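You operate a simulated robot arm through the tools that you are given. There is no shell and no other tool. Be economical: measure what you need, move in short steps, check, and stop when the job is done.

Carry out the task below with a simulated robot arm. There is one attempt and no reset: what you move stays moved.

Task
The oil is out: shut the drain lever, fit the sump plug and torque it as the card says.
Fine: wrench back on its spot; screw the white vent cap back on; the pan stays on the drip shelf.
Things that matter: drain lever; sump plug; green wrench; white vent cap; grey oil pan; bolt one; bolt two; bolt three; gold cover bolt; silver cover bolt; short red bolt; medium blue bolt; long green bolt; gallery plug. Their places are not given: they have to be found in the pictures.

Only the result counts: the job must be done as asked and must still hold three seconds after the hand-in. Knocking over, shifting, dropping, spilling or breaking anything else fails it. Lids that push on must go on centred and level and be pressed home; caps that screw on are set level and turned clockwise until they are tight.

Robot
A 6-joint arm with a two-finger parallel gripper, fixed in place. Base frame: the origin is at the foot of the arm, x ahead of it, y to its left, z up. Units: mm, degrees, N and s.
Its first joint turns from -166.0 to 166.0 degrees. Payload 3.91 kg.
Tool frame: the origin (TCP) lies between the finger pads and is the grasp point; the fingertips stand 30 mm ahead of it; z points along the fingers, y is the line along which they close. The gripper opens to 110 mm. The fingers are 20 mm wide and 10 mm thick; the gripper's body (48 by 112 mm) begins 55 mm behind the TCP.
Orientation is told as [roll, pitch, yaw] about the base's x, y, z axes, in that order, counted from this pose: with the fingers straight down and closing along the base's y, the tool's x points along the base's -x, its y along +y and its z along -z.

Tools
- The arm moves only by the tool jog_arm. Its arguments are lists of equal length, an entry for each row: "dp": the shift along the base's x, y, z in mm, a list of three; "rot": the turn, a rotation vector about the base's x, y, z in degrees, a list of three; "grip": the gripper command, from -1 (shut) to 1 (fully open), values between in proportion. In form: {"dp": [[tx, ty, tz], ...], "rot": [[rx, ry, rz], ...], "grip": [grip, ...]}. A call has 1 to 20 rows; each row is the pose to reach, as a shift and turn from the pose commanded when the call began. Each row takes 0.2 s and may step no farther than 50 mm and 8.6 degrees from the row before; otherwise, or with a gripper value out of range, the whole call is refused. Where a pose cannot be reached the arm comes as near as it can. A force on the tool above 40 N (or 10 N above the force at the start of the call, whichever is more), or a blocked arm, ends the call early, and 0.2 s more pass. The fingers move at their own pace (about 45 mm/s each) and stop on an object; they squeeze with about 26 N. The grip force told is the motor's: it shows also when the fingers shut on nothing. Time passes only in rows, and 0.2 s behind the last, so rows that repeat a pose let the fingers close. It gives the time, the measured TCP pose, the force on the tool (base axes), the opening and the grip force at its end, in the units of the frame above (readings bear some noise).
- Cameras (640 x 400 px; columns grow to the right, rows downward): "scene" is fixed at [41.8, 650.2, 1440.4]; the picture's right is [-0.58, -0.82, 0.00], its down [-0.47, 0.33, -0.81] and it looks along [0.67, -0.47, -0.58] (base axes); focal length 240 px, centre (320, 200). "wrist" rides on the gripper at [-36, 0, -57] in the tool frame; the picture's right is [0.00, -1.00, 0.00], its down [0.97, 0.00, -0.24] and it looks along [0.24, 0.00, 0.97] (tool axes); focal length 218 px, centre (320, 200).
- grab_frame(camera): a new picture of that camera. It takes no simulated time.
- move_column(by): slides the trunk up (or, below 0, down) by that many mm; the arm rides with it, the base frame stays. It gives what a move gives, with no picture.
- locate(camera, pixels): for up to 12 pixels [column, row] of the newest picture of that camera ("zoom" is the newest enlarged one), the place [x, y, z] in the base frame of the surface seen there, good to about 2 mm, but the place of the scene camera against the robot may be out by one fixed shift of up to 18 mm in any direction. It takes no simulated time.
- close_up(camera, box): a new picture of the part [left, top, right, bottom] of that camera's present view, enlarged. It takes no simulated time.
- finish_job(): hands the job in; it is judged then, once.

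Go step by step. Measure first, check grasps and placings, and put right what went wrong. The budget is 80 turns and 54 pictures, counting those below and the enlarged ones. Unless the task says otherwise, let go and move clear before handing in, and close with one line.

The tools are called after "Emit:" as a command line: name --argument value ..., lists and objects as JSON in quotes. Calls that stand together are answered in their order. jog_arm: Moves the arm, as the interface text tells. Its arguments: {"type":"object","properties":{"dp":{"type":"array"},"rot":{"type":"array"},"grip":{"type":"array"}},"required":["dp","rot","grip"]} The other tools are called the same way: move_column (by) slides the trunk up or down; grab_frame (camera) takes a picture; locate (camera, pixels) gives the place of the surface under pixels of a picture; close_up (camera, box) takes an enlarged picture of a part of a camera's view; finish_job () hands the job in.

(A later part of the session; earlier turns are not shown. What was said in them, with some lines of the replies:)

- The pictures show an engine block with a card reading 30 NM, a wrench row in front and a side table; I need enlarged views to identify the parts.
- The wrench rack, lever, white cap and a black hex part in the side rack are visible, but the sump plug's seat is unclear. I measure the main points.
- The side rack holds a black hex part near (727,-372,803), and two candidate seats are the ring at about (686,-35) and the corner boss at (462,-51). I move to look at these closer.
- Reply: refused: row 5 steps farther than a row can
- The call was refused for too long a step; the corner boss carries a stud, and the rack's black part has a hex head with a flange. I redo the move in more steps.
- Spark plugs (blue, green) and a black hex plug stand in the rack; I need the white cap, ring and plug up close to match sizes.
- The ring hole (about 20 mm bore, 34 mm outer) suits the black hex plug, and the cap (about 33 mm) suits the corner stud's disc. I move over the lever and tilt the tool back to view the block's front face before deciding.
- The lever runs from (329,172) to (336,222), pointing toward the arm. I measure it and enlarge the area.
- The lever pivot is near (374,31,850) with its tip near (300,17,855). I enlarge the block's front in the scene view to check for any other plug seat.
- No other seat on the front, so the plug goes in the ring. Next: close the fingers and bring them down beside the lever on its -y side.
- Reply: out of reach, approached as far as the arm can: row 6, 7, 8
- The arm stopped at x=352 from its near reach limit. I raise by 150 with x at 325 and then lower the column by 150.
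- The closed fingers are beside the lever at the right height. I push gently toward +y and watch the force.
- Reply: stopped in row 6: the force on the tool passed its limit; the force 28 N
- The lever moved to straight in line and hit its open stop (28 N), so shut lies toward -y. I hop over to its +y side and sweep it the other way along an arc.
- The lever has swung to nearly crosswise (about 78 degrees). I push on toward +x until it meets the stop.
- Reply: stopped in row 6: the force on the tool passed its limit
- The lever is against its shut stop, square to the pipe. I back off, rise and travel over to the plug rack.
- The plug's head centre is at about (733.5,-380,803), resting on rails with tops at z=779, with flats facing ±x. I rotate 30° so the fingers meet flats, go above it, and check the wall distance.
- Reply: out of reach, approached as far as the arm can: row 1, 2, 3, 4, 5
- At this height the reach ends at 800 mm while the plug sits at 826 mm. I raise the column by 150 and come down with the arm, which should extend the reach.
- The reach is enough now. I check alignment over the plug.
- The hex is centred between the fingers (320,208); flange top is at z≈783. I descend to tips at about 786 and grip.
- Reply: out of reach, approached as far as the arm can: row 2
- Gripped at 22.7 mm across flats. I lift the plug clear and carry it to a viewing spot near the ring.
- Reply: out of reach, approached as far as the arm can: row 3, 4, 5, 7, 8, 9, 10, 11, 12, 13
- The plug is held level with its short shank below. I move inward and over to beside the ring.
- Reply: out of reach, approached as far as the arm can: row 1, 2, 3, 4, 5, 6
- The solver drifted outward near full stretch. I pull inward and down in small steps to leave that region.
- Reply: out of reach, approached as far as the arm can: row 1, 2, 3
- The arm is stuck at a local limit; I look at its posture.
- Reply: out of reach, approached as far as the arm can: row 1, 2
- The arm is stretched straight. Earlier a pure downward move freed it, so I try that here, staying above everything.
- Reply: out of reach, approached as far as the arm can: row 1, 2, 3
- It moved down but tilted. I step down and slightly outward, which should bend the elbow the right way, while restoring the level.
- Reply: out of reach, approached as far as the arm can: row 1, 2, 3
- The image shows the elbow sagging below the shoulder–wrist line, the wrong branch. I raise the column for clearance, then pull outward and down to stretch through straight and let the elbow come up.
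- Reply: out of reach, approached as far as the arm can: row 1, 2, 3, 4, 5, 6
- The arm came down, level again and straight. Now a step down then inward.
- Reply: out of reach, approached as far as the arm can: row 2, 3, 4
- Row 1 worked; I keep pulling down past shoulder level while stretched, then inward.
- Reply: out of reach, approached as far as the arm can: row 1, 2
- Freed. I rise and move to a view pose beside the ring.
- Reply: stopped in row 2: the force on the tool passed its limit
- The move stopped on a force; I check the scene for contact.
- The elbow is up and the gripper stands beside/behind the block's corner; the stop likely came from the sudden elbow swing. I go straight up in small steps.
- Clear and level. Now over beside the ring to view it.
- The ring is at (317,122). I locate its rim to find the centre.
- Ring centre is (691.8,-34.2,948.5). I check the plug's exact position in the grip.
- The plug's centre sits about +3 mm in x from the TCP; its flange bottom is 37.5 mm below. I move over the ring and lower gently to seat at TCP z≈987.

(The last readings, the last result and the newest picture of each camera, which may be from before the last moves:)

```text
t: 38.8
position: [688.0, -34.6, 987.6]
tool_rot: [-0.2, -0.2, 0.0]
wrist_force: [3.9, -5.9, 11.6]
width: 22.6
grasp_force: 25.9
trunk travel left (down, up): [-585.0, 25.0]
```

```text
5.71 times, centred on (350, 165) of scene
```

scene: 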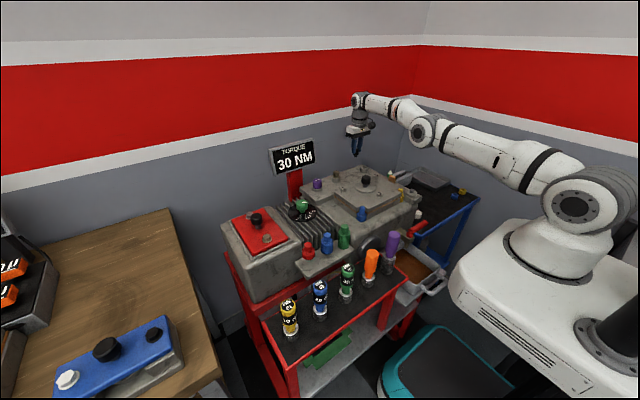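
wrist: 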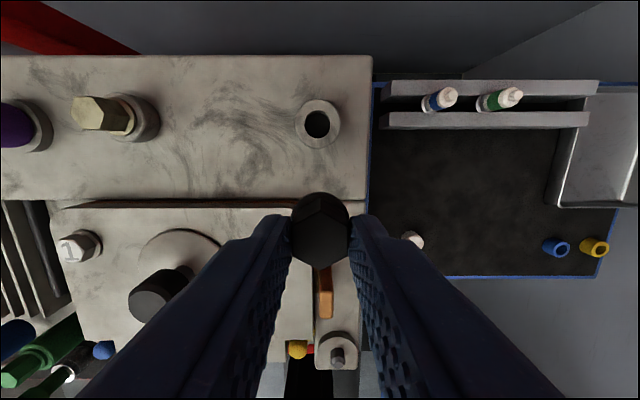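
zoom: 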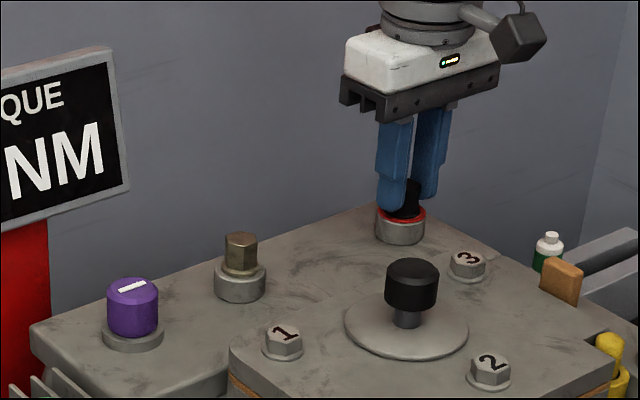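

The plug is seated in the ring (11.6 N up). I turn it clockwise a quarter by hand to start the thread.

Emit:
jog_arm --dp '[[0, 0, 0], [0, 0, 0], [0, 0, 0], [0, 0, 0], [0, 0, 0], [0, 0, 0]]' --rot '[[0, 0, -8], [0, 0, -16], [0, 0, -24], [0, 0, -32], [0, 0, -40], [0, 0, -48]]' --grip '[-1, -1, -1, -1, -1, -1]'

```text
t: 40.2
position: [688.1, -33.3, 984.7]
tool_rot: [-0.1, 0.0, -48.1]
wrist_force: [8.9, 9.4, 10.2]
width: 22.4
grasp_force: 25.7
trunk travel left (down, up): [-585.0, 25.0]
```

Lateral forces come from the 3 mm grip offset; the plug has started. I release, rise and look.

Emit:
jog_arm --dp '[[1, 1, 0], [1, 1, 0], [1, 1, 0], [1, 1, 30], [-15, 1, 70], [-50, 1, 100]]' --rot '[[0, 0, 0], [0, 0, 0], [0, 0, 0], [0, 0, 8], [0, 0, 16], [0, 0, 24]]' --grip '[-0.3, -0.3, -0.2, -0.2, 0, 0]'

Emit:
grab_frame --camera "wrist"

```text
t: 41.6
position: [633.4, -33.5, 1087.0]
tool_rot: [-0.1, -0.1, -23.9]
wrist_force: [-0.2, -0.3, 0.1]
width: 55.1
grasp_force: 0.0
trunk travel left (down, up): [-585.0, 25.0]
```

```text
14 pictures are left
```

wrist: 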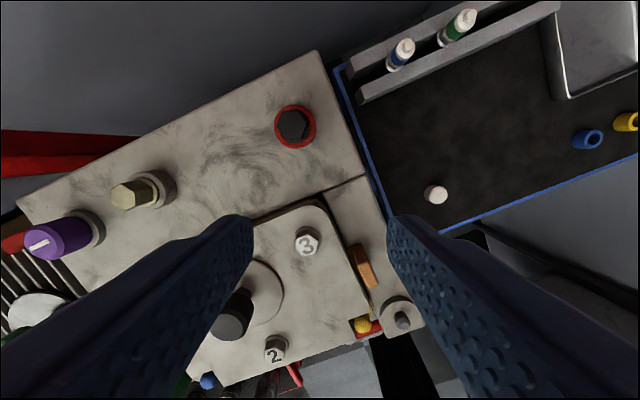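

The plug sits straight in the ring. Next I go look at the green wrench.

Emit:
jog_arm --dp '[[-25, 35, 10], [-55, 70, 10], [-85, 108, 10], [-115, 146, 10], [-145, 184, 10], [-175, 222, 10], [-205, 260, 10], [-235, 298, 10], [-265, 336, 10], [-285, 365, 0], [-300, 390, 0]]' --rot '[[0, 0, 4], [0, 0, 8], [0, 0, 12], [0, 0, 16], [0, 0, 20], [0, 0, 24], [0, 0, 24], [0, 0, 24], [0, 0, 24], [0, 0, 24], [0, 0, 24]]' --grip '[0, 0, 0, 0, 0, 0, 0, 0, 0, 0, 0]'

Emit:
grab_frame --camera "wrist"

```text
t: 44.0
position: [338.3, 356.4, 1087.8]
tool_rot: [-0.2, 0.0, 0.0]
wrist_force: [-0.5, 0.1, -0.5]
width: 55.1
grasp_force: 0.1
trunk travel left (down, up): [-585.0, 25.0]
```

```text
13 pictures are left
```

wrist: 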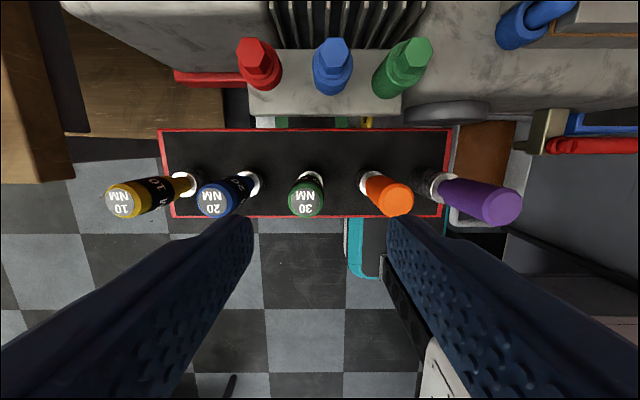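

The green "30 NM" wrench top is at (305,199). I measure it and its neighbours.

Emit:
locate --camera "wrist" --pixels '[[305, 200], [296, 200], [315, 200], [305, 192], [305, 209], [310, 178], [316, 172], [330, 180], [395, 201], [212, 203], [368, 178], [280, 170]]'

Emit:
close_up --camera "wrist" --box '[280, 160, 340, 220]'

```text
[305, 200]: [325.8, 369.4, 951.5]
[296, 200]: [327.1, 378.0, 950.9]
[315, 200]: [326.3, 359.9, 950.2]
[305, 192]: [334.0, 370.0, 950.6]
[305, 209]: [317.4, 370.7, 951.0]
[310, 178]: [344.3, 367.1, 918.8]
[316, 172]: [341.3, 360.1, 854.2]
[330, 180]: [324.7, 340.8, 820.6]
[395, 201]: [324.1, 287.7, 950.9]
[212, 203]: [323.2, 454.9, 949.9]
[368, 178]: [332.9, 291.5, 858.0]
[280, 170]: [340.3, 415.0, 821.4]
```

```text
6.67 times, centred on (310, 190) of wrist
```

zoom: 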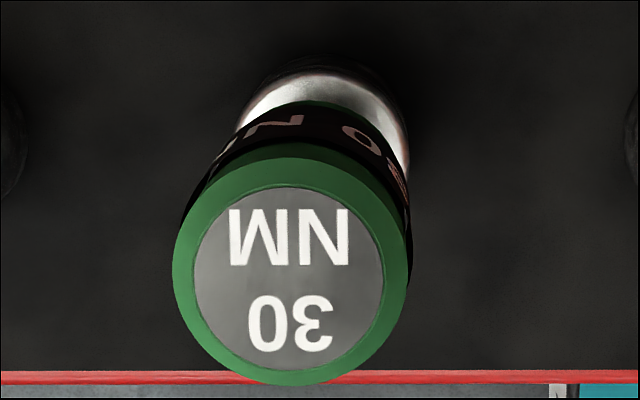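

The wrench top is centred at about (326.4,369.3,951), 32 mm across, standing on z=821. I turn the tool +56° for later turning room, descend and grip at z=925.

Emit:
jog_arm --dp '[[-11.9, 12.9, 0], [-11.9, 12.9, -10], [-11.9, 12.9, -20], [-11.9, 12.9, -40], [-11.9, 12.9, -60], [-11.9, 12.9, -75], [-11.9, 12.9, -90], [-11.9, 12.9, -125], [-11.9, 12.9, -162.8], [-11.9, 12.9, -162.8], [-11.9, 12.9, -162.8], [-11.9, 12.9, -162.8]]' --rot '[[0, 0, 8], [0, 0, 16], [0, 0, 24], [0, 0, 32], [0, 0, 40], [0, 0, 48], [0, 0, 56], [0, 0, 56], [0, 0, 56], [0, 0, 56], [0, 0, 56], [0, 0, 56]]' --grip '[0, 0, 0, 0, 0, 0, 0, 0, 0, -1, -1, -1]'

```text
t: 46.6
position: [325.2, 368.4, 923.0]
tool_rot: [-0.1, 0.0, 55.9]
wrist_force: [0.2, -0.4, 0.5]
width: 32.2
grasp_force: 26.6
trunk travel left (down, up): [-585.0, 25.0]
```

The wrench is gripped (32.2 mm). I lift it well clear and carry it over the plug.

Emit:
jog_arm --dp '[[0, 0, 20], [0, 0, 65], [0, 0, 110], [0, 0, 155], [0, 0, 200], [10, -11, 217], [42, -46, 217], [74, -82, 217], [106, -117, 217], [138, -153, 217], [170, -188, 217], [202, -224, 217], [234, -259, 217], [266, -294, 217], [298, -330, 217], [330, -365, 217], [355, -393, 210], [365.4, -404, 200]]' --rot '[[0, 0, 0], [0, 0, 0], [0, 0, 0], [0, 0, 0], [0, 0, 0], [0, 0, 0], [0, 0, 0], [0, 0, 0], [0, 0, 0], [0, 0, 0], [0, 0, 0], [0, 0, 0], [0, 0, 0], [0, 0, 0], [0, 0, 0], [0, 0, 0], [0, 0, 0], [0, 0, 0]]' --grip '[-1, -1, -1, -1, -1, -1, -1, -1, -1, -1, -1, -1, -1, -1, -1, -1, -1, -1]'

Emit:
close_up --camera "scene" --box '[290, 80, 430, 200]'

```text
t: 50.4
position: [691.9, -31.3, 1125.2]
tool_rot: [-0.2, 0.0, 56.0]
wrist_force: [-0.4, -0.5, -1.8]
width: 32.3
grasp_force: 25.8
trunk travel left (down, up): [-585.0, 25.0]
```

```text
3.33 times, centred on (360, 140) of scene
```

zoom: 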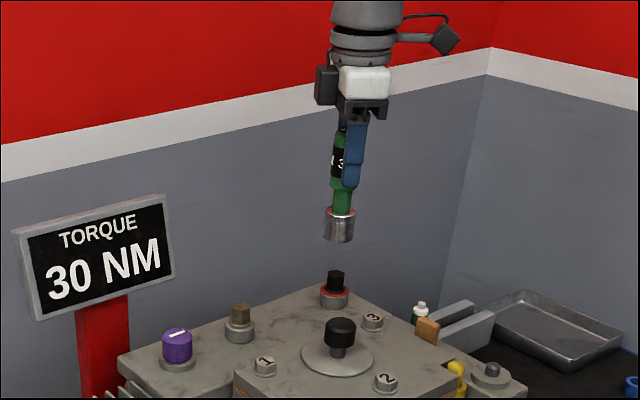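

The wrench hangs above the plug. I let it settle and re-read the pose.

Emit:
jog_arm --dp '[[0, 0, 0], [0, 0, -10], [0, 0, -20]]' --rot '[[0, 0, 0], [0, 0, 0], [0, 0, 0]]' --grip '[-1, -1, -1]'

```text
t: 51.2
position: [691.2, -34.0, 1103.4]
tool_rot: [-0.1, 0.0, 56.0]
wrist_force: [0.8, -0.1, -1.5]
width: 32.3
grasp_force: 25.9
trunk travel left (down, up): [-585.0, 25.0]
```

Settled at (691.2,-34.0). I lower the socket onto the plug head gently.

Emit:
jog_arm --dp '[[0.2, -0.3, -15], [0.2, -0.3, -25], [0.2, -0.3, -30], [0.2, -0.3, -35], [0.2, -0.3, -39], [0.2, -0.3, -43], [0.2, -0.3, -47]]' --rot '[[0, 0, 0], [0, 0, 0], [0, 0, 0], [0, 0, 0], [0, 0, 0], [0, 0, 0], [0, 0, 0]]' --grip '[-1, -1, -1, -1, -1, -1, -1]'

```text
t: 52.8
position: [692.2, -34.0, 1055.6]
tool_rot: [-0.1, 0.0, 56.0]
wrist_force: [-1.1, -1.2, -1.9]
width: 32.1
grasp_force: 26.6
trunk travel left (down, up): [-585.0, 25.0]
```

The socket slid over the head without resistance. I now turn clockwise.

Emit:
jog_arm --dp '[[0, 0, -1], [0, 0, -1], [0, 0, -1], [0, 0, -1], [0, 0, -1], [0, 0, -1], [0, 0, -1], [0, 0, -1], [0, 0, -1], [0, 0, -1], [0, 0, -1], [0, 0, -1]]' --rot '[[0, 0, -8], [0, 0, -16], [0, 0, -24], [0, 0, -32], [0, 0, -40], [0, 0, -48], [0, 0, -56], [0, 0, -64], [0, 0, -72], [0, 0, -80], [0, 0, -88], [0, 0, -96]]' --grip '[-1, -1, -1, -1, -1, -1, -1, -1, -1, -1, -1, -1]'

Emit:
close_up --camera "scene" --box '[300, 100, 400, 180]'

```text
t: 55.4
position: [691.2, -35.1, 1056.3]
tool_rot: [-0.1, 0.0, -40.2]
wrist_force: [1.0, 0.4, -2.1]
width: 32.2
grasp_force: 25.7
trunk travel left (down, up): [-585.0, 25.0]
```

```text
5.00 times, centred on (350, 140) of scene
```

zoom: 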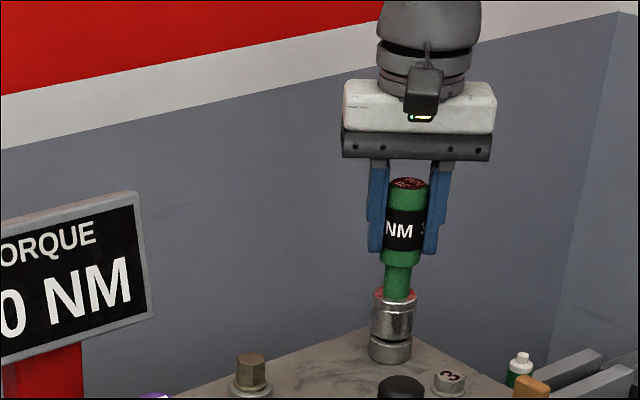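

The wrench's top looks reddish; I enlarge it to read any torque sign.

Emit:
close_up --camera "scene" --box '[355, 143, 379, 173]'

```text
13.33 times, centred on (367, 158) of scene
```

zoom: 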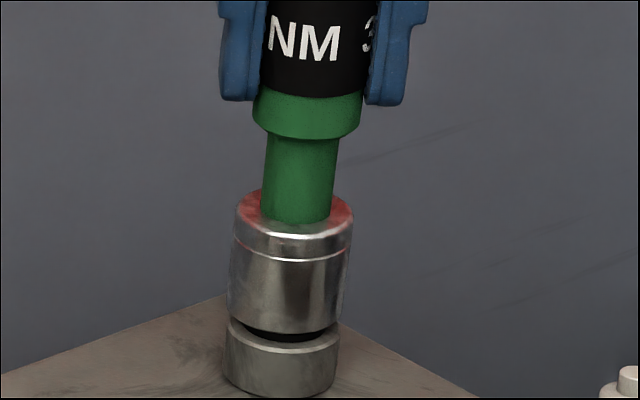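

The red is only a wall reflection, but the red ring on the boss is no longer visible. I lift the socket clear to look at the plug.

Emit:
jog_arm --dp '[[0, 0, 15], [0, 0, 35], [0, 0, 55]]' --rot '[[0, 0, 0], [0, 0, 0], [0, 0, 0]]' --grip '[-1, -1, -1]'

Emit:
close_up --camera "scene" --box '[344, 136, 384, 176]'

```text
t: 56.2
position: [691.5, -34.6, 1109.3]
tool_rot: [-0.1, 0.0, -40.0]
wrist_force: [0.0, 0.7, -1.9]
width: 32.2
grasp_force: 25.9
trunk travel left (down, up): [-585.0, 25.0]
```

```text
10.00 times, centred on (364, 156) of scene
```

zoom: 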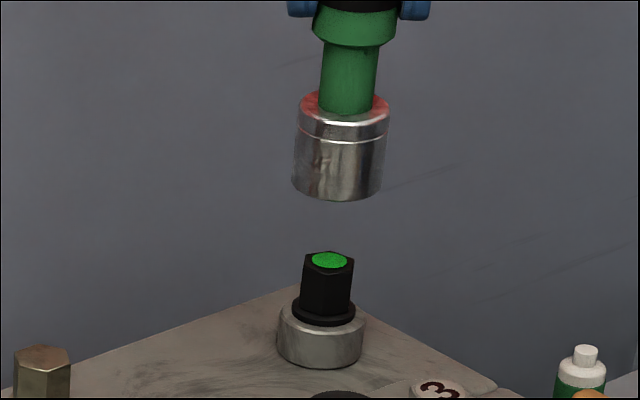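

The plug head shows a green dot: torqued correctly. I carry the wrench back over its spot, turning it back as I go.

Emit:
jog_arm --dp '[[0, 0, 15], [-10, 11, 30], [-42, 47, 30], [-74, 82, 30], [-106, 117, 30], [-138, 153, 30], [-170, 188, 30], [-202, 224, 30], [-234, 259, 30], [-266, 294, 30], [-298, 330, 30], [-330, 365, 20], [-355, 393, 0], [-365.6, 404.3, -30], [-365.6, 404.3, -70], [-365.6, 404.3, -110], [-365.6, 404.3, -150], [-365.6, 404.3, -150]]' --rot '[[0, 0, 8], [0, 0, 16], [0, 0, 24], [0, 0, 32], [0, 0, 40], [0, 0, 48], [0, 0, 56], [0, 0, 64], [0, 0, 72], [0, 0, 80], [0, 0, 88], [0, 0, 96], [0, 0, 96], [0, 0, 96], [0, 0, 96], [0, 0, 96], [0, 0, 96], [0, 0, 96]]' --grip '[-1, -1, -1, -1, -1, -1, -1, -1, -1, -1, -1, -1, -1, -1, -1, -1, -1, -1]'

Emit:
close_up --camera "scene" --box '[300, 210, 400, 310]'

```text
t: 60.0
position: [324.3, 368.6, 960.7]
tool_rot: [-0.1, 0.0, 56.0]
wrist_force: [0.3, -0.7, -1.9]
width: 32.1
grasp_force: 26.3
trunk travel left (down, up): [-585.0, 25.0]
```

```text
4.00 times, centred on (350, 260) of scene
```

zoom: 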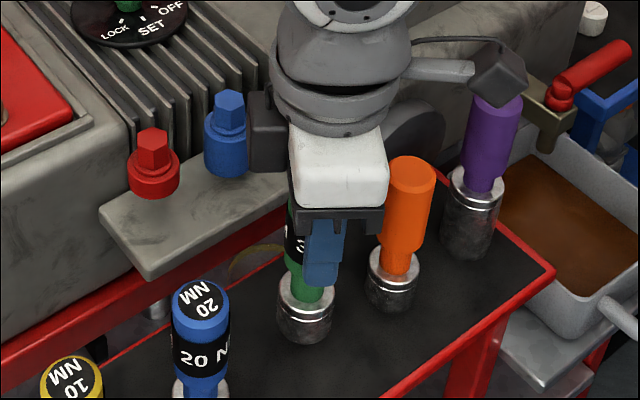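

It is right above its spot, 37 mm up. I lower it down, release, and rise.

Emit:
jog_arm --dp '[[0.5, 0, -20], [0.5, 0, -31], [0.5, 0, -35], [0.5, 0, -37], [0.5, 0, -38]]' --rot '[[0, 0, 0], [0, 0, 0], [0, 0, 0], [0, 0, 0], [0, 0, 0]]' --grip '[-1, -1, -1, -1, -1]'

```text
t: 61.2
position: [325.5, 369.8, 923.4]
tool_rot: [-0.1, 0.1, 56.0]
wrist_force: [0.6, 0.0, -2.0]
width: 32.2
grasp_force: 25.5
trunk travel left (down, up): [-585.0, 25.0]
```

Weight still hangs on the tool; I lower a hair more to touch.

Emit:
jog_arm --dp '[[0, 0, -1], [0, 0, -2]]' --rot '[[0, 0, 0], [0, 0, 0]]' --grip '[-1, -1]'

```text
t: 61.8
position: [325.7, 369.6, 923.0]
tool_rot: [-0.1, -0.2, 55.9]
wrist_force: [0.5, -1.5, 18.5]
width: 32.2
grasp_force: 25.9
trunk travel left (down, up): [-585.0, 25.0]
```

Contact (18 N). I back off 1 mm, open, and rise.

Emit:
jog_arm --dp '[[0, 0, 1.3], [0, 0, 1.3], [0, 0, 1.3], [0, 0, 1.3], [0, 0, 40], [0, 0, 85], [0, 0, 130], [0, 0, 165]]' --rot '[[0, 0, 0], [0, 0, 0], [0, 0, 0], [0, 0, 0], [0, 0, 0], [0, 0, -8], [0, 0, -16], [0, 0, -24]]' --grip '[-1, -0.2, 0, 0, 0, 0, 0, 0]'

Emit:
close_up --camera "scene" --box '[250, 210, 450, 350]'

```text
t: 63.6
position: [324.4, 366.6, 1085.4]
tool_rot: [-0.1, 0.0, 31.9]
wrist_force: [0.2, -0.8, 0.1]
width: 55.2
grasp_force: 0.1
trunk travel left (down, up): [-585.0, 25.0]
```

```text
2.86 times, centred on (350, 280) of scene
```

zoom: 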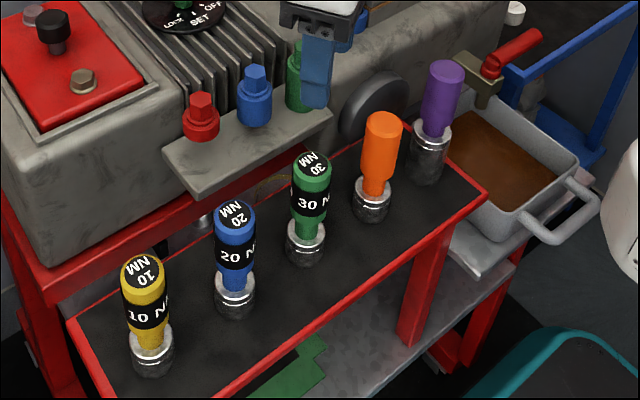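

The wrench is back upright on its spot. Now I travel to the white cap on the side table.

Emit:
jog_arm --dp '[[10, -44, 0], [20, -90, 0], [35, -137, 0], [50, -184, 0], [65, -231, 0], [80, -278, 0], [95, -325, 0], [110, -372, 0], [125, -419, 0], [140, -466, 0], [155, -512, 0], [167, -550, -20], [176, -577, -50], [178, -577, -95], [178, -577, -140], [178, -577, -185]]' --rot '[[0, 0, 0], [0, 0, 0], [0, 0, 0], [0, 0, 0], [0, 0, 0], [0, 0, 0], [0, 0, 0], [0, 0, 0], [0, 0, 8], [0, 0, 16], [0, 0, 24], [0, 0, 24], [0, 0, 24], [0, 0, 24], [0, 0, 24], [0, 0, 24]]' --grip '[0, 0, 0, 0, 0, 0, 0, 0, 0, 0, 0, 0, 0, 0, 0, 0]'

Emit:
grab_frame --camera "wrist"

```text
t: 67.0
position: [503.1, -207.2, 898.7]
tool_rot: [-0.1, -0.1, 56.0]
wrist_force: [0.3, -1.3, 0.2]
width: 55.2
grasp_force: 0.1
trunk travel left (down, up): [-585.0, 25.0]
```

```text
5 pictures are left
```

wrist: 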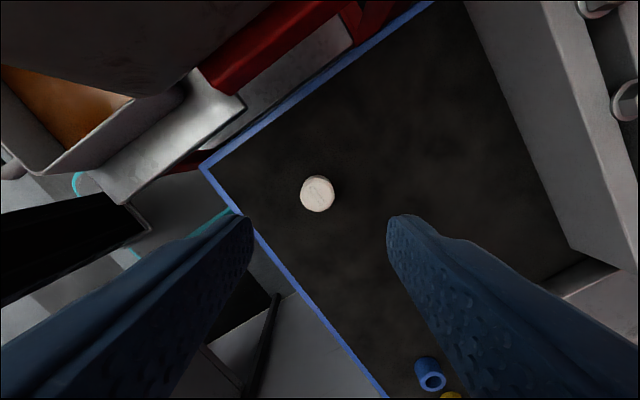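

The cap is at (317,194). I locate its rim and the corner stud's surroundings.

Emit:
locate --camera "wrist" --pixels '[[317, 194], [304, 194], [331, 194], [317, 181], [317, 208], [340, 215], [290, 180]]'

Emit:
close_up --camera "wrist" --box '[297, 174, 337, 214]'

```text
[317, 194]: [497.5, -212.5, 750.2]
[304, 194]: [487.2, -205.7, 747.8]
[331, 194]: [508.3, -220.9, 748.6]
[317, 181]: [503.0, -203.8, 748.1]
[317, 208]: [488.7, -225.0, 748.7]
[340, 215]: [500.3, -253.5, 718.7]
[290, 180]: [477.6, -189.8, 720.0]
```

```text
10.00 times, centred on (317, 194) of wrist
```

zoom: 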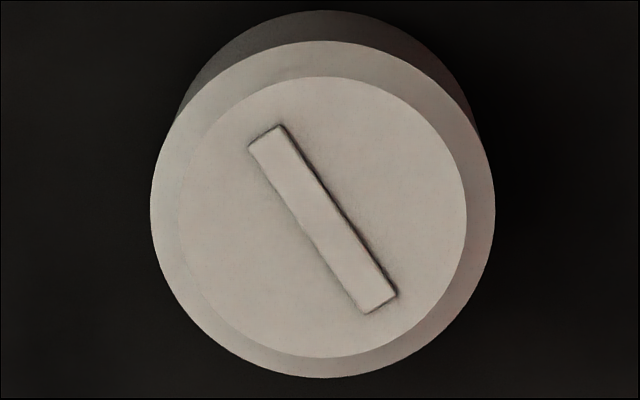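

The cap's centre is at about (496.9,-213.7), top z=749, table z=719. I turn the tool to yaw 90 so the later turning avoids the yellow pin, and re-read the pose.

Emit:
jog_arm --dp '[[-3, -2, -10], [-5, -3, -20], [-5, -3, -40], [-5, -3, -60], [-5, -3, -75], [-5, -3, -75]]' --rot '[[0, 0, 8], [0, 0, 16], [0, 0, 24], [0, 0, 32], [0, 0, 34], [0, 0, 34]]' --grip '[0, 0, 0, 0, 0, 0]'

```text
t: 68.4
position: [498.7, -211.4, 824.0]
tool_rot: [-0.1, 0.0, 90.0]
wrist_force: [-0.3, -0.5, 0.3]
width: 55.0
grasp_force: 0.1
trunk travel left (down, up): [-585.0, 25.0]
```

Good. I descend to TCP z=762 and grip the cap.

Emit:
jog_arm --dp '[[-1.8, -2.2, -30], [-1.8, -2.2, -55], [-1.8, -2.2, -62], [-1.8, -2.2, -62], [-1.8, -2.2, -62], [-1.8, -2.2, -62], [-1.8, -2.2, -40], [-1.8, -2.2, 0], [-1.8, -2.2, 45], [-1.8, -2.2, 95], [-1.8, -2.2, 145], [-1.8, -2.2, 195], [-1.8, -2.2, 235]]' --rot '[[0, 0, 0], [0, 0, 0], [0, 0, 0], [0, 0, 0], [0, 0, 0], [0, 0, 0], [0, 0, 0], [0, 0, 0], [0, 0, 0], [0, 0, 0], [0, 0, 0], [0, 0, 0], [0, 0, 0]]' --grip '[0, 0, 0, -1, -1, -1, -1, -1, -1, -1, -1, -1, -1]'

```text
t: 71.2
position: [495.2, -214.0, 1063.9]
tool_rot: [-0.1, -0.1, 89.9]
wrist_force: [1.3, -0.1, -1.5]
width: 32.4
grasp_force: 26.3
trunk travel left (down, up): [-585.0, 25.0]
```

The cap is held (32.4 mm). I move next to the corner stud to measure it.

Emit:
jog_arm --dp '[[-10, 40, 0], [-20, 80, 0], [-32, 112, 0], [-32, 112, 0], [-32, 112, 0]]' --rot '[[0, 0, 0], [0, 0, 0], [0, 0, 0], [0, 0, 0], [0, 0, 0]]' --grip '[-1, -1, -1, -1, -1]'

Emit:
grab_frame --camera "wrist"

```text
t: 72.4
position: [463.6, -100.4, 1060.6]
tool_rot: [-0.1, 0.0, 90.0]
wrist_force: [-0.2, 0.1, -0.8]
width: 32.2
grasp_force: 25.7
trunk travel left (down, up): [-585.0, 25.0]
```

```text
3 pictures are left
```

wrist: 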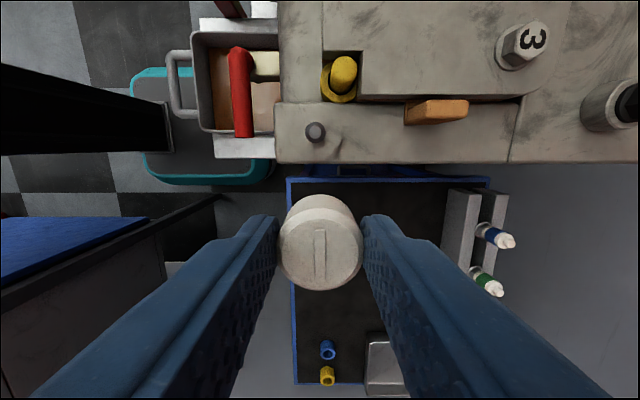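

The stud is at (316,132). I locate it and the yellow pin and the cap top.

Emit:
close_up --camera "wrist" --box '[286, 102, 346, 162]'

Emit:
locate --camera "wrist" --pixels '[[316, 130], [310, 130], [322, 130], [316, 124], [316, 136], [330, 133], [300, 133], [317, 116], [340, 72], [320, 245], [320, 222], [320, 280]]'

```text
6.67 times, centred on (316, 132) of wrist
```

zoom: 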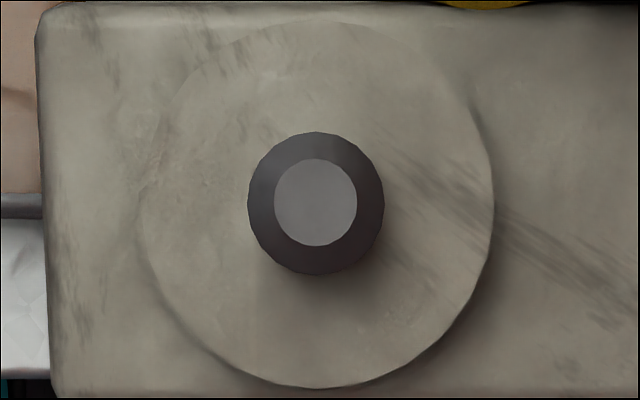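

```text
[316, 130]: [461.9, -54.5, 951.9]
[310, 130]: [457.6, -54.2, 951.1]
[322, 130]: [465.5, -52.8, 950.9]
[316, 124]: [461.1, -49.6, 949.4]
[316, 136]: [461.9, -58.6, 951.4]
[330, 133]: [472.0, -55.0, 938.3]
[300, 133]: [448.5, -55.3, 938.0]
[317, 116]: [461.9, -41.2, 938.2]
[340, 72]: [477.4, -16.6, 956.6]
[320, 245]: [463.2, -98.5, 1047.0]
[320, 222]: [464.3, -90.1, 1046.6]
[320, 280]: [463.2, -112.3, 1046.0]
```

The stud is centred at about (460.5,-54.9), top z=951, disc z=938; the cap is about (0.3,+1) from the TCP. I centre it and lower gently to contact.

Emit:
jog_arm --dp '[[-1.7, 22, 0], [-3.4, 44.5, 0], [-3.4, 44.5, -30], [-3.4, 44.5, -55], [-3.4, 44.5, -62], [-3.4, 44.5, -65], [-3.4, 44.5, -68], [-3.4, 44.5, -71], [-3.4, 44.5, -74], [-3.4, 44.5, -76], [-3.4, 44.5, -78]]' --rot '[[0, 0, 0], [0, 0, 0], [0, 0, 0], [0, 0, 0], [0, 0, 0], [0, 0, 0], [0, 0, 0], [0, 0, 0], [0, 0, 0], [0, 0, 0], [0, 0, 0]]' --grip '[-1, -1, -1, -1, -1, -1, -1, -1, -1, -1, -1]'

```text
t: 74.8
position: [460.5, -54.8, 983.3]
tool_rot: [-0.2, 0.1, 90.1]
wrist_force: [-9.5, 16.8, 14.3]
width: 32.5
grasp_force: 25.6
trunk travel left (down, up): [-585.0, 25.0]
```

The cap is on the stud near its seat, with some side force; I shift to relieve it, then turn clockwise.

Emit:
jog_arm --dp '[[-0.6, 1.2, 0], [-0.6, 1.2, 0]]' --rot '[[0, 0, 0], [0, 0, 0]]' --grip '[-1, -1]'

```text
t: 75.4
position: [460.4, -55.9, 983.0]
tool_rot: [-0.2, -0.1, 90.0]
wrist_force: [-6.2, 6.5, 12.3]
width: 32.5
grasp_force: 25.2
trunk travel left (down, up): [-585.0, 25.0]
```

Side force dropped and the cap is level. I turn clockwise 72° with light downward load.

Emit:
jog_arm --dp '[[-0.4, 0.4, 0], [-0.6, 0.6, 0], [-0.6, 0.6, 0], [-0.6, 0.6, 0], [-0.6, 0.6, -0.3], [-0.6, 0.6, -0.3], [-0.6, 0.6, -0.6], [-0.6, 0.6, -0.6], [-0.6, 0.6, -0.6]]' --rot '[[0, 0, -8], [0, 0, -16], [0, 0, -24], [0, 0, -32], [0, 0, -40], [0, 0, -48], [0, 0, -56], [0, 0, -64], [0, 0, -72]]' --grip '[-1, -1, -1, -1, -1, -1, -1, -1, -1]'

```text
t: 77.4
position: [460.3, -55.3, 982.5]
tool_rot: [-0.1, -0.2, 17.8]
wrist_force: [6.2, -3.5, 25.9]
width: 32.5
grasp_force: 26.2
trunk travel left (down, up): [-585.0, 25.0]
```

It is down on its seat. To be sure it is tight, I regrip for another clockwise stroke.

Emit:
jog_arm --dp '[[0.3, 0, 1], [0.3, 0, 1], [0.3, 0, 2], [0.3, 0, 2], [0.3, 0, 2], [0.3, 0, 2], [0.3, 0, 2], [0.3, 0, 2], [0.3, 0, 2], [0.3, 0, 2], [0.3, 0, 2], [0.3, 0, 2], [0.3, 0, 1], [0.3, 0, 1]]' --rot '[[0, 0, 0], [0, 0, 0], [0, 0, 8], [0, 0, 16], [0, 0, 24], [0, 0, 32], [0, 0, 40], [0, 0, 48], [0, 0, 56], [0, 0, 64], [0, 0, 72], [0, 0, 72], [0, 0, 72], [0, 0, 72]]' --grip '[-0.28, -0.28, -0.28, -0.28, -0.28, -0.28, -0.28, -0.28, -0.28, -0.28, -0.28, -1, -1, -1]'

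Emit:
jog_arm --dp '[[0, 0, 0], [0, 0, 0], [0, 0, 0], [0, 0, -0.5], [0, 0, -0.5], [0, 0, -0.5], [0, 0, -0.5], [0, 0, -0.5], [0, 0, -0.5]]' --rot '[[0, 0, -8], [0, 0, -16], [0, 0, -24], [0, 0, -32], [0, 0, -40], [0, 0, -48], [0, 0, -56], [0, 0, -64], [0, 0, -72]]' --grip '[-1, -1, -1, -1, -1, -1, -1, -1, -1]'

```text
t: 80.4
position: [459.6, -53.9, 983.9]
tool_rot: [0.1, 0.0, 90.0]
wrist_force: [1.8, -0.4, 7.1]
width: 32.0
grasp_force: 26.0
trunk travel left (down, up): [-585.0, 25.0]
```

```text
t: 82.4
position: [461.1, -54.8, 982.6]
tool_rot: [-0.1, -0.2, 17.8]
wrist_force: [-0.1, -3.2, 12.8]
width: 32.4
grasp_force: 26.0
trunk travel left (down, up): [-585.0, 25.0]
```

Forces are small and steady. I release, rise clear and look at the cap.

Emit:
jog_arm --dp '[[0, 0, 0.8], [0, 0, 0.8], [0, 0, 15], [0, 0, 40], [0, -10, 85], [0, -40, 120], [0, -80, 135]]' --rot '[[0, 0, 0], [0, 0, 0], [0, 0, 0], [0, 0, 0], [0, 0, 0], [0, 0, 0], [0, 0, 0]]' --grip '[-0.28, -0.28, -0.28, -0.28, 0, 0, 0]'

Emit:
close_up --camera "scene" --box '[330, 130, 450, 250]'

```text
t: 84.0
position: [463.5, -134.3, 1118.2]
tool_rot: [-0.1, -0.1, 18.1]
wrist_force: [0.1, -0.1, -0.3]
width: 55.0
grasp_force: 0.0
trunk travel left (down, up): [-585.0, 25.0]
```

```text
3.33 times, centred on (390, 190) of scene
```

zoom: 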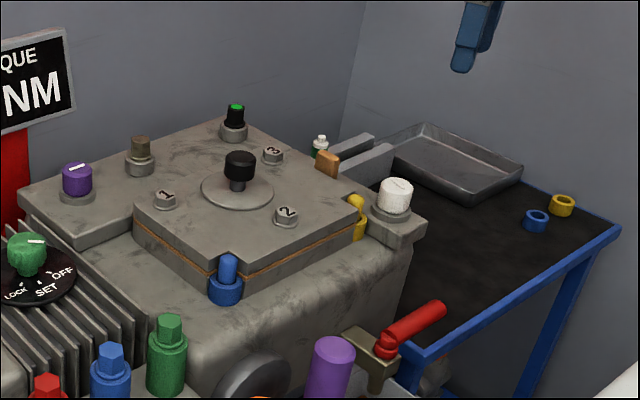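

The cap sits level on its disc, but tightness is unproven. I go back for more clockwise strokes: approach turned to yaw 90, grip.

Emit:
jog_arm --dp '[[0, 20, 0], [0, 40, 0], [0, 60, -15], [0, 80, -20], [0, 80, -40], [0, 80, -60], [0, 80, -80], [0, 80, -90], [0, 80, -95], [0, 80, -95], [0, 80, -115], [0, 80, -134], [0, 80, -134], [0, 80, -134], [0, 80, -134]]' --rot '[[0, 0, 8], [0, 0, 16], [0, 0, 24], [0, 0, 32], [0, 0, 40], [0, 0, 48], [0, 0, 56], [0, 0, 64], [0, 0, 72], [0, 0, 72], [0, 0, 72], [0, 0, 72], [0, 0, 72], [0, 0, 72], [0, 0, 72]]' --grip '[0, -0.2, -0.28, -0.28, -0.28, -0.28, -0.28, -0.28, -0.28, -0.28, -0.28, -0.28, -1, -1, -1]'

```text
t: 87.2
position: [460.3, -54.6, 982.4]
tool_rot: [0.0, 0.0, 89.9]
wrist_force: [-1.9, 0.6, 0.3]
width: 32.1
grasp_force: 26.2
trunk travel left (down, up): [-585.0, 25.0]
```

Gripped, centred. I turn, regrip and turn again.

Emit:
jog_arm --dp '[[0, 0, 0], [0, 0, 0], [0, 0, 0], [0, 0, 0], [0, 0, 0], [0, 0, 0], [0, 0, 0], [0, 0, 0], [0, 0, 0]]' --rot '[[0, 0, -8], [0, 0, -16], [0, 0, -24], [0, 0, -32], [0, 0, -40], [0, 0, -48], [0, 0, -56], [0, 0, -64], [0, 0, -72]]' --grip '[-1, -1, -1, -1, -1, -1, -1, -1, -1]'

Emit:
jog_arm --dp '[[0, 0, 0.5], [0, 0, 0.5], [0, 0, 0.5], [0, 0, 0.5], [0, 0, 0.5], [0, 0, 0.5], [0, 0, 0.5], [0, 0, 0.5], [0, 0, 0.5], [0, 0, 0.5], [0, 0, 0.5], [0, 0, 0], [0, 0, 0], [0, 0, 0]]' --rot '[[0, 0, 0], [0, 0, 0], [0, 0, 8], [0, 0, 16], [0, 0, 24], [0, 0, 32], [0, 0, 40], [0, 0, 48], [0, 0, 56], [0, 0, 64], [0, 0, 72], [0, 0, 72], [0, 0, 72], [0, 0, 72]]' --grip '[-0.28, -0.28, -0.28, -0.28, -0.28, -0.28, -0.28, -0.28, -0.28, -0.28, -0.28, -1, -1, -1]'

Emit:
jog_arm --dp '[[0, 0, 0], [0, 0, 0], [0, 0, 0], [0, 0, 0], [0, 0, 0], [0, 0, 0], [0, 0, 0], [0, 0, 0], [0, 0, 0]]' --rot '[[0, 0, -8], [0, 0, -16], [0, 0, -24], [0, 0, -32], [0, 0, -40], [0, 0, -48], [0, 0, -56], [0, 0, -64], [0, 0, -72]]' --grip '[-1, -1, -1, -1, -1, -1, -1, -1, -1]'

```text
t: 89.2
position: [462.0, -54.3, 983.9]
tool_rot: [-0.2, -0.1, 17.9]
wrist_force: [1.9, -1.4, 0.9]
width: 32.3
grasp_force: 25.8
trunk travel left (down, up): [-585.0, 25.0]
```

```text
t: 92.2
position: [459.0, -53.7, 983.3]
tool_rot: [-0.1, 0.0, 90.0]
wrist_force: [-4.4, 0.0, -0.1]
width: 32.0
grasp_force: 25.7
trunk travel left (down, up): [-585.0, 25.0]
```

```text
t: 94.2
position: [462.6, -54.0, 983.3]
tool_rot: [-0.1, 0.0, 17.9]
wrist_force: [1.6, -2.3, 0.4]
width: 32.1
grasp_force: 25.8
trunk travel left (down, up): [-585.0, 25.0]
```

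Position and forces stay steady. One last stroke with light downward load, then release and rise.

Emit:
jog_arm --dp '[[0, 0, 0.5], [0, 0, 0.5], [0, 0, 0.5], [0, 0, 0.5], [0, 0, 0.5], [0, 0, 0.5], [0, 0, 0.5], [0, 0, 0.5], [0, 0, 0.5], [0, 0, 0.5], [0, 0, 0.5], [0, 0, -0.5], [0, 0, -0.5], [0, 0, -0.5]]' --rot '[[0, 0, 0], [0, 0, 0], [0, 0, 8], [0, 0, 16], [0, 0, 24], [0, 0, 32], [0, 0, 40], [0, 0, 48], [0, 0, 56], [0, 0, 64], [0, 0, 72], [0, 0, 72], [0, 0, 72], [0, 0, 72]]' --grip '[-0.28, -0.28, -0.28, -0.28, -0.28, -0.28, -0.28, -0.28, -0.28, -0.28, -0.28, -1, -1, -1]'

Emit:
jog_arm --dp '[[0, 0, -0.5], [0, 0, -0.5], [0, 0, -0.5], [0, 0, -0.5], [0, 0, -0.5], [0, 0, -0.5], [0, 0, -0.5], [0, 0, -0.5], [0, 0, -0.5]]' --rot '[[0, 0, -8], [0, 0, -16], [0, 0, -24], [0, 0, -32], [0, 0, -40], [0, 0, -48], [0, 0, -56], [0, 0, -64], [0, 0, -72]]' --grip '[-1, -1, -1, -1, -1, -1, -1, -1, -1]'

Emit:
jog_arm --dp '[[0, 0, 0.5], [0, 0, 0.5], [0, 0, 15], [0, 0, 40], [0, -10, 85], [0, -40, 120], [0, -80, 135]]' --rot '[[0, 0, 0], [0, 0, 0], [0, 0, 0], [0, 0, 0], [0, 0, 0], [0, 0, 0], [0, 0, 0]]' --grip '[-0.28, -0.28, -0.28, -0.28, 0, 0, 0]'

Emit:
close_up --camera "scene" --box '[395, 175, 455, 255]'

```text
t: 97.2
position: [460.1, -53.6, 983.8]
tool_rot: [-0.1, 0.0, 89.9]
wrist_force: [-5.4, 0.9, 4.5]
width: 31.8
grasp_force: 25.5
trunk travel left (down, up): [-585.0, 25.0]
```

```text
t: 99.2
position: [459.8, -54.3, 982.6]
tool_rot: [-0.1, 0.0, 17.8]
wrist_force: [-1.1, -1.6, 8.7]
width: 32.3
grasp_force: 26.2
trunk travel left (down, up): [-585.0, 25.0]
```

```text
t: 100.8
position: [460.0, -134.2, 1118.1]
tool_rot: [0.0, 0.0, 18.0]
wrist_force: [0.0, -0.5, -0.6]
width: 54.9
grasp_force: 0.1
trunk travel left (down, up): [-585.0, 25.0]
```

```text
5.00 times, centred on (425, 215) of scene
```

zoom: 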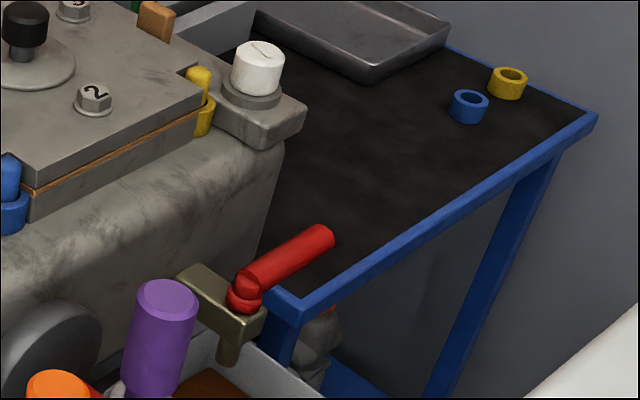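

The cap sits level on its disc, the lever is square to the pipe, the plug shows its green mark and the wrench is back. I hand the job in.

Emit:
finish_job

```text
The job is handed in.
```

The job is handed in. The drain lever is shut against its stop and the sump plug is torqued with the green 30 NM wrench, its head showing the green mark. The wrench is back on its spot. The white vent cap is screwed on; no reading confirms it is tight, but it sits level and stopped moving over several clockwise strokes. I left the pan on the drip shelf.
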